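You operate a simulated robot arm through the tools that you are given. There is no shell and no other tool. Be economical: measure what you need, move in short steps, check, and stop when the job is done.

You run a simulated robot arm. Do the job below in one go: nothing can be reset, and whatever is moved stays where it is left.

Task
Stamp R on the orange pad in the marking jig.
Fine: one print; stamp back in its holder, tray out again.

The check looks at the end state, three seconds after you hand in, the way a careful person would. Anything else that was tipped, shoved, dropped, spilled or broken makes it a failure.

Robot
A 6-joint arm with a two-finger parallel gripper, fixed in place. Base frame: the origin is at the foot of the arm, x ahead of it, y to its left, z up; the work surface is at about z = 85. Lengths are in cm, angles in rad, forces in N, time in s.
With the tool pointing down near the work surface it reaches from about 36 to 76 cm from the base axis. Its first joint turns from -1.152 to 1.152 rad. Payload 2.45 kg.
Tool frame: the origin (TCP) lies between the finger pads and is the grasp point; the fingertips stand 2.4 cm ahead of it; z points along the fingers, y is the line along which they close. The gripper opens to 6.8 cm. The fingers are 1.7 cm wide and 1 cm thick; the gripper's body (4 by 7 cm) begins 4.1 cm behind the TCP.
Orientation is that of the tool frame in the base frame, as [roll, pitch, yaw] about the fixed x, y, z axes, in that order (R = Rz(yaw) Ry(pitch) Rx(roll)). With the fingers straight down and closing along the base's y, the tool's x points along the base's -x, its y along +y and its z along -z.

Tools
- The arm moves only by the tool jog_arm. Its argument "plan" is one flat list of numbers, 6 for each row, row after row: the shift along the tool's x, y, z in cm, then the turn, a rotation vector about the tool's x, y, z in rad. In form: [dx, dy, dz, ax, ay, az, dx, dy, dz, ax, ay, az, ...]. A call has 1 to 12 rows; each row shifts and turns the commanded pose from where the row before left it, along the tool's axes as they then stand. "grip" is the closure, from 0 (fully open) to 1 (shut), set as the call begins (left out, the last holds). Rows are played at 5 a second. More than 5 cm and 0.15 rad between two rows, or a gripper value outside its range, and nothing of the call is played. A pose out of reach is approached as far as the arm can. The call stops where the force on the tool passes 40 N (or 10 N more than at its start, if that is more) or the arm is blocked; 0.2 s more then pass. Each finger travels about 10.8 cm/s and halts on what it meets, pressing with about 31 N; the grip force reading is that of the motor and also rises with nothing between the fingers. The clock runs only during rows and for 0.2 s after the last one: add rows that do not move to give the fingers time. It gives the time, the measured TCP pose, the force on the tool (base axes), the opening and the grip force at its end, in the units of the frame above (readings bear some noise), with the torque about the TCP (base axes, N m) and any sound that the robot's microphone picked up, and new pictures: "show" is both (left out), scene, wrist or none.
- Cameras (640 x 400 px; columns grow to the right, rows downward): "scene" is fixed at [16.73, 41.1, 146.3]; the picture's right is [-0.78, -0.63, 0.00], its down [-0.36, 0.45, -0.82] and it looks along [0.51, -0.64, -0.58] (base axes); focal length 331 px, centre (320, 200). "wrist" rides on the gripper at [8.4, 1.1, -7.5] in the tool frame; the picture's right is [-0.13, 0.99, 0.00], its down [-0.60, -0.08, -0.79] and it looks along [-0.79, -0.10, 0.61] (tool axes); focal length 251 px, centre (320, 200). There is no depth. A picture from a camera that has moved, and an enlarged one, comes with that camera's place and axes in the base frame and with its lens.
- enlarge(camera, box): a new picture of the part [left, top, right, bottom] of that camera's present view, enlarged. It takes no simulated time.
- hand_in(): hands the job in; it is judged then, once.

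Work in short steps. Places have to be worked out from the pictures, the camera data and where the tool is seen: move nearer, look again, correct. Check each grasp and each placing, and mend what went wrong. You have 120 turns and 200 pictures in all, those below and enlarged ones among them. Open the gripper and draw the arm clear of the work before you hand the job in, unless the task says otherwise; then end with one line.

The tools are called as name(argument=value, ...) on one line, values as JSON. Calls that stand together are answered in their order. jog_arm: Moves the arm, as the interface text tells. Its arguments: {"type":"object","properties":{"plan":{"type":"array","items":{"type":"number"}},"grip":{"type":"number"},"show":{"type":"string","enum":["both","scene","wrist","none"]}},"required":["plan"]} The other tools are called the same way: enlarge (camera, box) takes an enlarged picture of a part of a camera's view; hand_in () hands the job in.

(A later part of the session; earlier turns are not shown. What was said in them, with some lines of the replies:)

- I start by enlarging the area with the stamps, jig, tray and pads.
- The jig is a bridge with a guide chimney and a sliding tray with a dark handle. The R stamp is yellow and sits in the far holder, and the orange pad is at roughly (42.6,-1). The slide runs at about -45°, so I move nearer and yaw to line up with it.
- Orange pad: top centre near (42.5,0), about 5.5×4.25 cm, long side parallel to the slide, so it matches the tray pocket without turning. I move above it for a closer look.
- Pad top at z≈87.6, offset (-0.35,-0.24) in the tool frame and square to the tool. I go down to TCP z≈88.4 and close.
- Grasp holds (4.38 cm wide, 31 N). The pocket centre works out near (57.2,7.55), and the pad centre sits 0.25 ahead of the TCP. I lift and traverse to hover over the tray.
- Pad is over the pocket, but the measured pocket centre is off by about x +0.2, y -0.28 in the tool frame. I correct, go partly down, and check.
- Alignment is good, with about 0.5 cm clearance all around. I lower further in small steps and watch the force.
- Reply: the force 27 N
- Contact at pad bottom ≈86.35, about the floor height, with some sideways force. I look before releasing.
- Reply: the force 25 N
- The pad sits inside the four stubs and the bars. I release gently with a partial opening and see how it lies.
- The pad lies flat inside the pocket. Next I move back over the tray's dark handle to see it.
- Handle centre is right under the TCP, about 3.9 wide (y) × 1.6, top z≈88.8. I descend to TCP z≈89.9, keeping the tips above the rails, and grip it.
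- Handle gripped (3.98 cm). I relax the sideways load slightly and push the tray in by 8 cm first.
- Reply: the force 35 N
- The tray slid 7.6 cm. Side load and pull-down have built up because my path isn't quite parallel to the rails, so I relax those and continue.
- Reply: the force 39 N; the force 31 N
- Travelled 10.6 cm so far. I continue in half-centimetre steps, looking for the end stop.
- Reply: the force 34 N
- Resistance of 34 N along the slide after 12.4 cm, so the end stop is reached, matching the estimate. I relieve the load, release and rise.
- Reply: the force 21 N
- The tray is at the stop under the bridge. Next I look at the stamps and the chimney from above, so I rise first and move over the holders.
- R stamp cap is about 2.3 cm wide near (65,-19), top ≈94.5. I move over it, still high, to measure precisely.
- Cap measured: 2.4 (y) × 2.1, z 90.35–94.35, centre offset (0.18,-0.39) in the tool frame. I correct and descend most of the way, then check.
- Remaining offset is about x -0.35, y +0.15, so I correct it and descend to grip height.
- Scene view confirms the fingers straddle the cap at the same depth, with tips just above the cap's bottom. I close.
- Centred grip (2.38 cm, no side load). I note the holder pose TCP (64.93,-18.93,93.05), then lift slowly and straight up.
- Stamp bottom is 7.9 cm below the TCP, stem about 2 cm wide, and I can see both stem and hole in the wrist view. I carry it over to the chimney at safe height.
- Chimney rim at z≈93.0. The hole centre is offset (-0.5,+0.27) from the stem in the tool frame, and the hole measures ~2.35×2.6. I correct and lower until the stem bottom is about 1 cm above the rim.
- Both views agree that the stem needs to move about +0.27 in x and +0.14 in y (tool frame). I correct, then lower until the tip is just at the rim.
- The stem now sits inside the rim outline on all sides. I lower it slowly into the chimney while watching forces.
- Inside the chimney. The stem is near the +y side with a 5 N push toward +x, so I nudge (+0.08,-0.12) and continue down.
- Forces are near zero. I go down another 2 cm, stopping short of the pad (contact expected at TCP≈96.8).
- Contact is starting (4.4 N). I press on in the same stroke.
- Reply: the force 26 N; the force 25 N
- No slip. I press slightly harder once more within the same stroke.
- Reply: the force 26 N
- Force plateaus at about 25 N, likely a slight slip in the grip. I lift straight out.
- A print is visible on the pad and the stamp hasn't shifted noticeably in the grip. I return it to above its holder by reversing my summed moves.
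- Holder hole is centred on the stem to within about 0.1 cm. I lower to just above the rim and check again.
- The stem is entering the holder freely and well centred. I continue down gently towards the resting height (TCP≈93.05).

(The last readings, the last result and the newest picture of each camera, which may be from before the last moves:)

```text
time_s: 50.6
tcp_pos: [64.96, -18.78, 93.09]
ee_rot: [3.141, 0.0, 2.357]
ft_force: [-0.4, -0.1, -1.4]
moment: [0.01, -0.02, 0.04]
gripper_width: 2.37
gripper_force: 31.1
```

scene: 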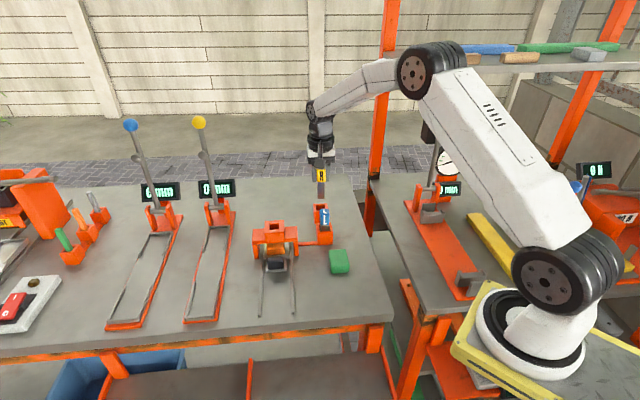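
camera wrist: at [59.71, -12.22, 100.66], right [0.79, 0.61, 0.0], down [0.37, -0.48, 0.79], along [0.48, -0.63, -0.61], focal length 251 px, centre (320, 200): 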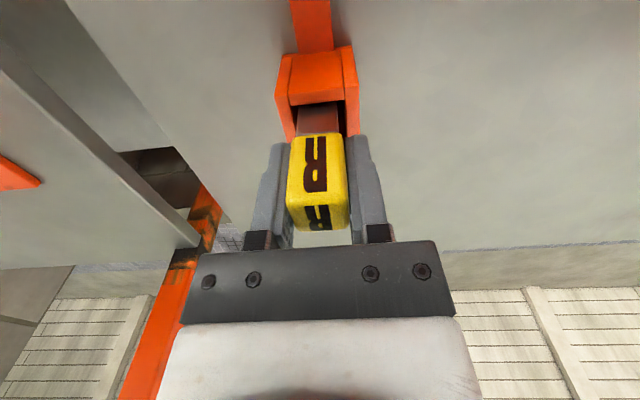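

jog_arm(plan=[0, 0, 0.1, 0, 0, 0, 0, 0, 0.05, 0, 0, 0, 0, 0, 0, 0, 0, 0], show="none")

```text
time_s: 51.4
tcp_pos: [64.92, -18.95, 92.89]
ee_rot: [3.14, 0.0, 2.355]
ft_force: [-0.8, 0.6, -1.1]
moment: [0.01, -0.02, -0.03]
gripper_width: 2.34
gripper_force: 31.0
```

jog_arm(plan=[0, 0, 0.1, 0, 0, 0, 0, 0, 0.05, 0, 0, 0, 0, 0, 0, 0, 0, 0], show="none")

```text
time_s: 52.2
tcp_pos: [64.93, -18.95, 92.82]
ee_rot: [3.139, 0.002, 2.356]
ft_force: [-0.7, -2.3, 9.9]
moment: [-0.23, 0.01, -0.06]
gripper_width: 2.34
gripper_force: 31.3
```

The stamp is bottomed in the holder (10 N up). I open slowly in place, then rise.

jog_arm(plan=[0, 0, 0, 0, 0, 0, 0, 0, 0, 0, 0, 0, 0, 0, 0, 0, 0, 0, 0, 0, -2, 0, 0, 0, 0, 0, -4, 0, 0, 0, 0, 0, -4, 0, 0, 0, 0, 0, -4, 0, 0, 0, 0, 0, 0, 0, 0, 0], grip=0)

enlarge(camera="scene", box=[230, 170, 350, 290])

```text
time_s: 54.0
tcp_pos: [64.83, -18.96, 106.68]
ee_rot: [3.141, 0.0, 2.356]
ft_force: [0.5, -0.5, -0.4]
moment: [0.0, 0.0, -0.01]
gripper_width: 6.8
gripper_force: 0.1
camera wrist: at [59.78, -12.28, 114.18], right [0.79, 0.61, 0.0], down [0.37, -0.48, 0.79], along [0.48, -0.63, -0.61], focal length 251 px, centre (320, 200)
```

scene: 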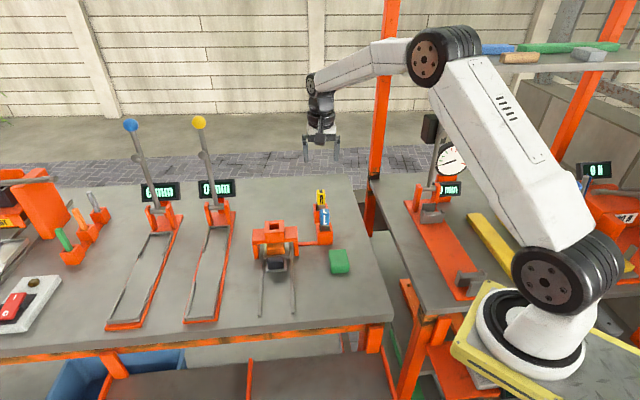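
wrist: 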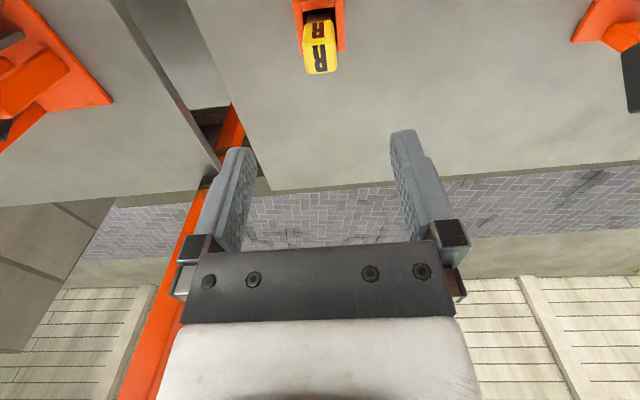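

```text
3.33 times, centred on (290, 230) of scene
camera zoom: at [16.72, 41.1, 146.3], right [-0.78, -0.63, 0.0], down [-0.36, 0.45, -0.82], along [0.51, -0.64, -0.58], focal length 1102 px, centre (420, 100)
```

zoom: 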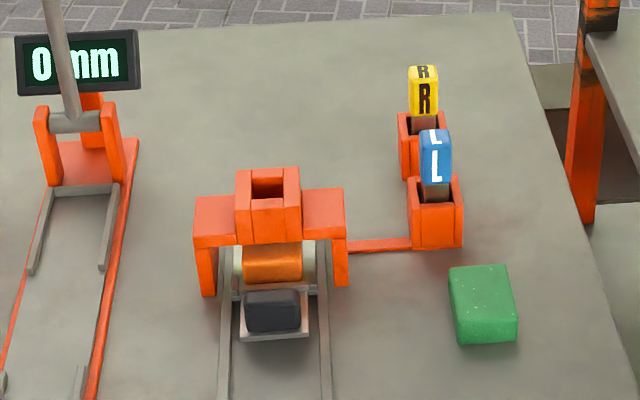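

Stamp stands upright in its holder. Next I go to the handle, at about (60.8,3.6), to pull the tray out.

jog_arm(plan=[3.754, 2.62, 0, 0, 0, 0, 3.754, 2.62, 0, 0, 0, 0, 3.754, 2.62, 0, 0, 0, 0, 3.754, 2.62, 0, 0, 0, 0, 3.754, 2.62, 0, 0, 0, 0, 0, 0, 4, 0, 0, 0, 0, 0, 3.5, 0, 0, 0, 0, 0, 0, 0, 0, 0, 0, 0, 0, 0, 0, 0], grip=0, show="wrist")

enlarge(camera="wrist", box=[220, 0, 420, 180])

```text
time_s: 56.0
tcp_pos: [61.11, 3.62, 99.04]
ee_rot: [-3.141, -0.001, 2.356]
ft_force: [1.3, -0.8, -0.6]
moment: [0.01, -0.03, 0.0]
gripper_width: 6.8
gripper_force: 0.1
camera wrist: at [55.99, 10.39, 106.47], right [0.79, 0.61, 0.0], down [0.37, -0.48, 0.79], along [0.48, -0.63, -0.61], focal length 251 px, centre (320, 200)
```

wrist: 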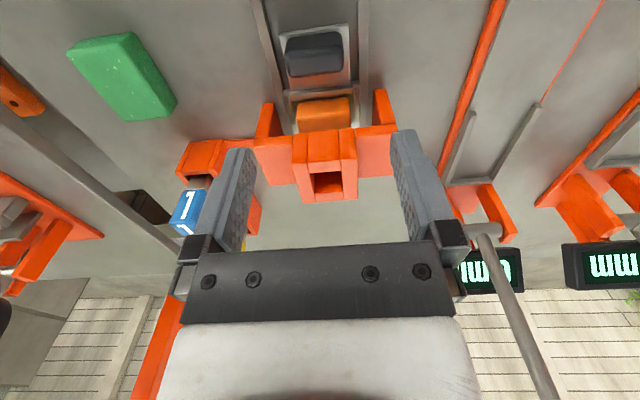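

```text
2.22 times, centred on (320, 90) of wrist
camera zoom: at [55.99, 10.39, 106.47], right [0.79, 0.61, 0.0], down [0.37, -0.48, 0.79], along [0.48, -0.63, -0.61], focal length 559 px, centre (320, 444)
```

zoom: 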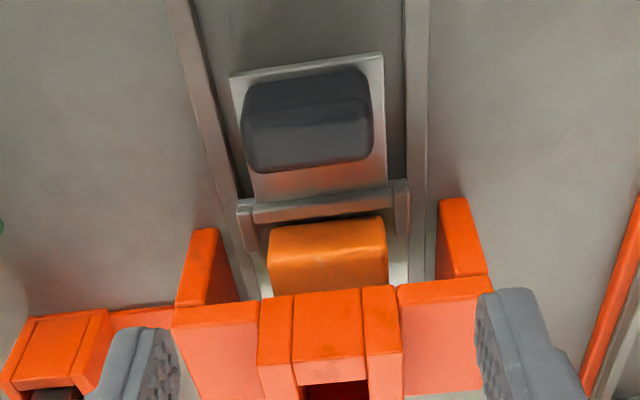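

Handle offset is about (+0.45,-0.17). I correct, descend and grip.

jog_arm(plan=[0.45, -0.17, 2, 0, 0, 0, 0, 0, 4, 0, 0, 0, 0, 0, 3.2, 0, 0, 0, 0, 0, 0, 0, 0, 0], grip=0.15, show="wrist")

jog_arm(plan=[0, 0, 0, 0, 0, 0, 0, 0, 0, 0, 0, 0, 0, 0, 0, 0, 0, 0], grip=1, show="wrist")

```text
time_s: 57.0
tcp_pos: [60.35, 3.94, 90.05]
ee_rot: [3.142, 0.0, 2.356]
ft_force: [-0.5, -0.2, 0.5]
moment: [0.06, 0.0, 0.02]
gripper_width: 5.78
gripper_force: 0.2
camera wrist: at [55.25, 10.6, 97.49], right [0.79, 0.61, 0.0], down [0.37, -0.48, 0.79], along [0.48, -0.63, -0.61], focal length 251 px, centre (320, 200)
```

wrist: 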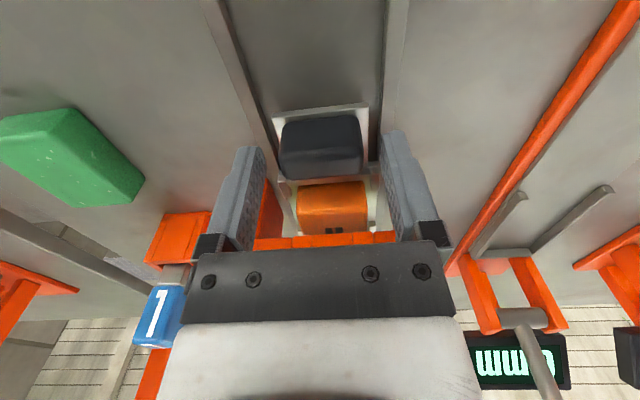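

```text
time_s: 57.8
tcp_pos: [60.37, 3.89, 90.02]
ee_rot: [3.14, 0.002, 2.354]
ft_force: [7.8, 8.9, -8.2]
moment: [-0.01, -0.45, -0.02]
gripper_width: 3.95
gripper_force: 45.2
camera wrist: at [55.3, 10.66, 97.5], right [0.79, 0.61, 0.0], down [0.37, -0.48, 0.79], along [0.48, -0.63, -0.61], focal length 251 px, centre (320, 200)
```

wrist: 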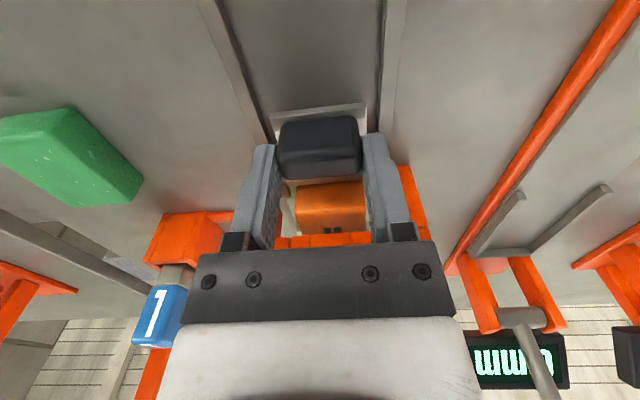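

Handle gripped (3.95 cm). I relax the side load and pull the tray back in steps.

jog_arm(plan=[0, 0.08, 0.05, 0, 0, 0, 1, 0, 0, 0, 0, 0, 1.5, 0, 0, 0, 0, 0, 1.5, 0, 0, 0, 0, 0, 0, 0, 0, 0, 0, 0], show="none")

```text
time_s: 59.0
tcp_pos: [57.7, 6.66, 89.98]
ee_rot: [3.138, 0.004, 2.355]
ft_force: [4.5, 5.0, 21.5]
moment: [0.09, 0.25, -0.24]
gripper_width: 3.94
gripper_force: 45.1
```

jog_arm(plan=[0, 0.05, -0.08, 0, 0, 0, 1.5, 0, 0, 0, 0, 0, 1.5, 0, 0, 0, 0, 0, 1, 0, 0, 0, 0, 0, 0, 0, 0, 0, 0, 0], show="none")

```text
time_s: 60.2
tcp_pos: [54.88, 9.53, 90.15]
ee_rot: [3.139, 0.0, 2.356]
ft_force: [2.3, 2.3, 23.5]
moment: [-0.05, -0.12, 0.11]
gripper_width: 3.96
gripper_force: 45.0
```

jog_arm(plan=[0, 0, -0.05, 0, 0, 0, 1.5, 0, 0, 0, 0, 0, 1.5, 0, 0, 0, 0, 0, 0.8, 0, 0, 0, 0, 0, 0, 0, 0, 0, 0, 0])

enlarge(camera="scene", box=[240, 230, 330, 320])

```text
time_s: 61.4
tcp_pos: [52.22, 12.25, 90.05]
ee_rot: [3.141, 0.002, 2.356]
ft_force: [9.2, 10.4, -2.9]
moment: [-0.72, -1.11, -0.09]
gripper_width: 3.96
gripper_force: 44.8
camera wrist: at [47.07, 18.89, 97.48], right [0.79, 0.61, 0.0], down [0.37, -0.48, 0.79], along [0.48, -0.63, -0.61], focal length 251 px, centre (320, 200)
```

scene: 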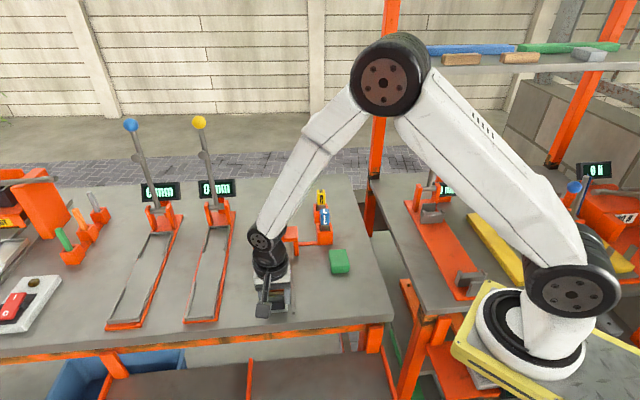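
wrist: 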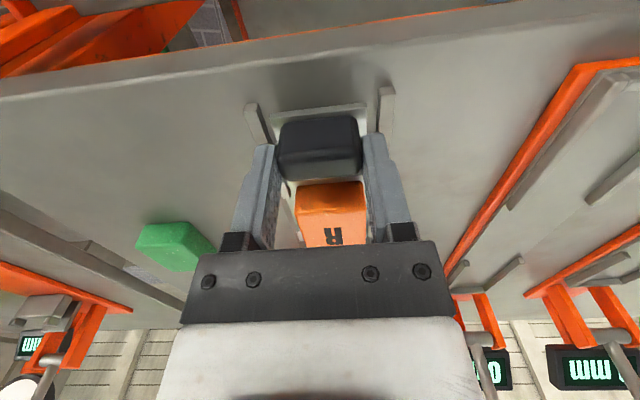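

```text
4.44 times, centred on (285, 275) of scene
camera zoom: at [16.75, 41.13, 146.29], right [-0.78, -0.63, 0.0], down [-0.36, 0.45, -0.82], along [0.51, -0.64, -0.58], focal length 1470 px, centre (476, -133)
```

zoom: 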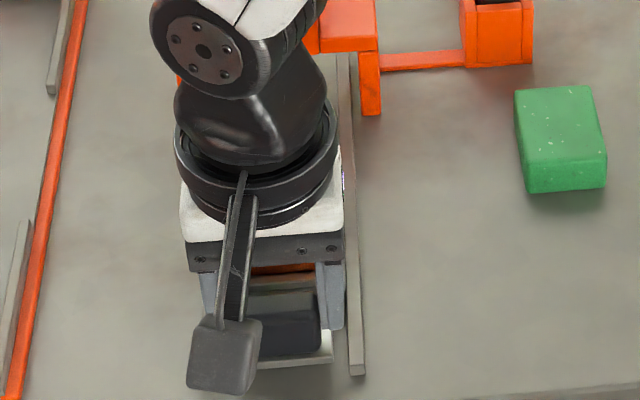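

The tray's front edge is about 0.5 cm short of its original place, so I pull that last bit.

jog_arm(plan=[0.3, 0.06, 0, 0, 0, 0, 0.25, 0, 0, 0, 0, 0, 0, 0, 0, 0, 0, 0], show="none")

enlarge(camera="scene", box=[240, 230, 330, 320])

```text
time_s: 62.2
tcp_pos: [51.79, 12.57, 90.04]
ee_rot: [-3.141, 0.002, 2.355]
ft_force: [23.1, -15.8, -5.3]
moment: [-0.19, 0.14, 0.04]
gripper_width: 3.94
gripper_force: 45.0
```

```text
4.44 times, centred on (285, 275) of scene
camera zoom: at [16.8, 41.05, 146.31], right [-0.78, -0.63, 0.0], down [-0.36, 0.45, -0.82], along [0.51, -0.63, -0.58], focal length 1470 px, centre (476, -133)
```

zoom: 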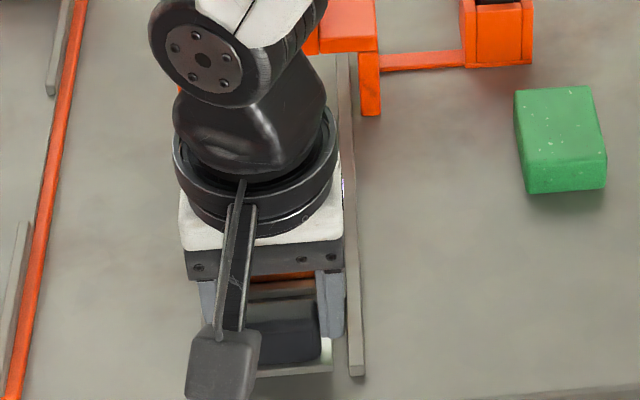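

The outer stop is reached (28 N along the slide, and the front edge is back where it was). I relieve, release and rise clear.

jog_arm(plan=[-0.2, 0, 0, 0, 0, 0, 0, 0, 0, 0, 0, 0], show="none")

jog_arm(plan=[0, 0, 0, 0, 0, 0, 0, 0, 0, 0, 0, 0, 0, 0, -3, 0, 0, 0, 0, 0, -4, 0, 0, 0, 0, 0, -4, 0, 0, 0, 0, 0, -4, 0, 0, 0, 0, 0, 0, 0, 0, 0], grip=0.15)

enlarge(camera="wrist", box=[250, 0, 400, 130])

enlarge(camera="scene", box=[240, 170, 370, 320])

```text
time_s: 62.8
tcp_pos: [51.84, 12.43, 89.91]
ee_rot: [-3.141, -0.003, 2.356]
ft_force: [12.1, -13.7, -0.4]
moment: [-0.68, -0.99, 0.04]
gripper_width: 3.97
gripper_force: 45.5
```

```text
time_s: 64.4
tcp_pos: [52.25, 12.61, 105.06]
ee_rot: [-3.141, -0.001, 2.355]
ft_force: [-0.4, 0.9, 0.6]
moment: [0.02, -0.01, 0.02]
gripper_width: 5.76
gripper_force: 0.2
camera wrist: at [47.05, 19.28, 112.46], right [0.79, 0.61, 0.0], down [0.37, -0.48, 0.79], along [0.48, -0.63, -0.61], focal length 251 px, centre (320, 200)
```

scene: 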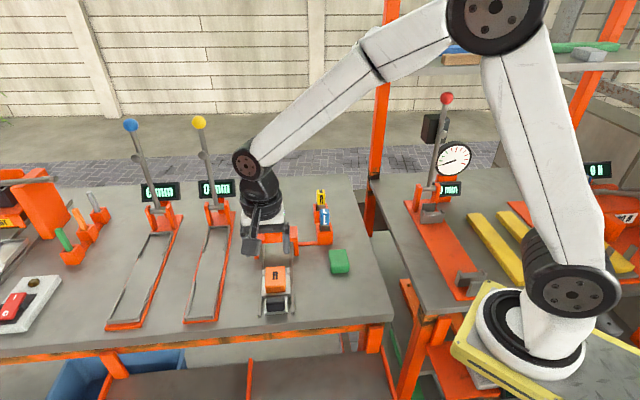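
wrist: 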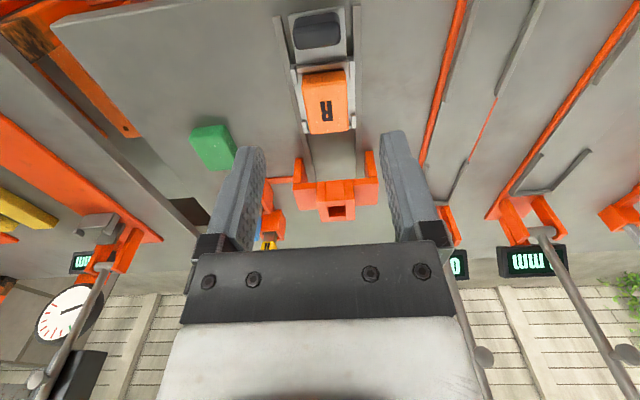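

```text
3.08 times, centred on (325, 65) of wrist
camera zoom: at [47.05, 19.28, 112.46], right [0.79, 0.61, 0.0], down [0.37, -0.48, 0.79], along [0.48, -0.63, -0.61], focal length 774 px, centre (305, 615)
```

zoom: 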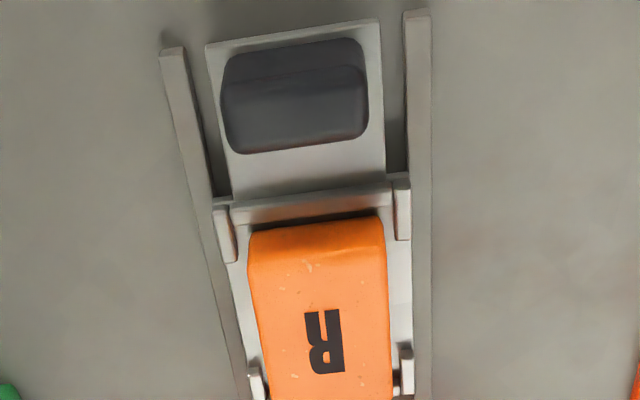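

```text
2.67 times, centred on (305, 245) of scene
camera zoom: at [16.72, 41.1, 146.3], right [-0.78, -0.63, 0.0], down [-0.36, 0.45, -0.82], along [0.51, -0.64, -0.58], focal length 882 px, centre (360, 80)
```

zoom: 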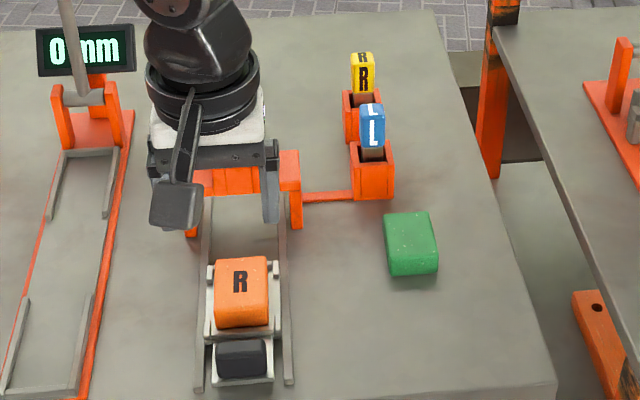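

One clear R is on the pad, the tray is out, and the stamp is in its holder. I open fully and raise the arm clear.

jog_arm(plan=[0, 0, -4, 0, 0, 0, 0, 0, -4, 0, 0, 0, 0, 0, -4, 0, 0, 0, 0, 0, 0, 0, 0, 0], grip=0, show="scene")

```text
time_s: 65.4
tcp_pos: [51.92, 12.45, 117.09]
ee_rot: [-3.141, -0.001, 2.357]
ft_force: [0.3, -0.3, -0.7]
moment: [-0.04, 0.01, -0.04]
gripper_width: 6.8
gripper_force: 0.2
```

scene: 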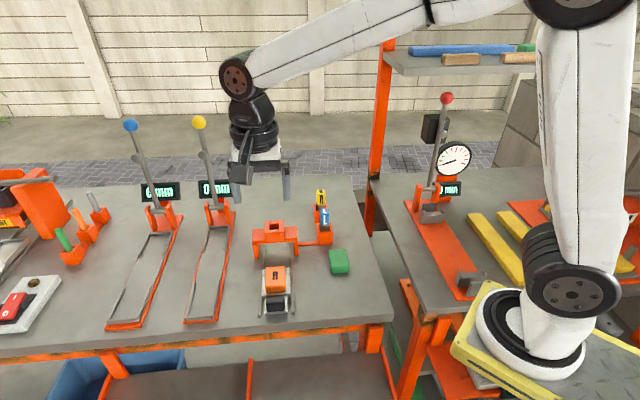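

Everything is in place and the arm is clear, so I hand in.

hand_in()

```text
The job is handed in.
```

The orange pad now carries one clear R print, slightly off-centre; it lies in the tray, which is pulled back out to its stop, and the R stamp is back in its holder.
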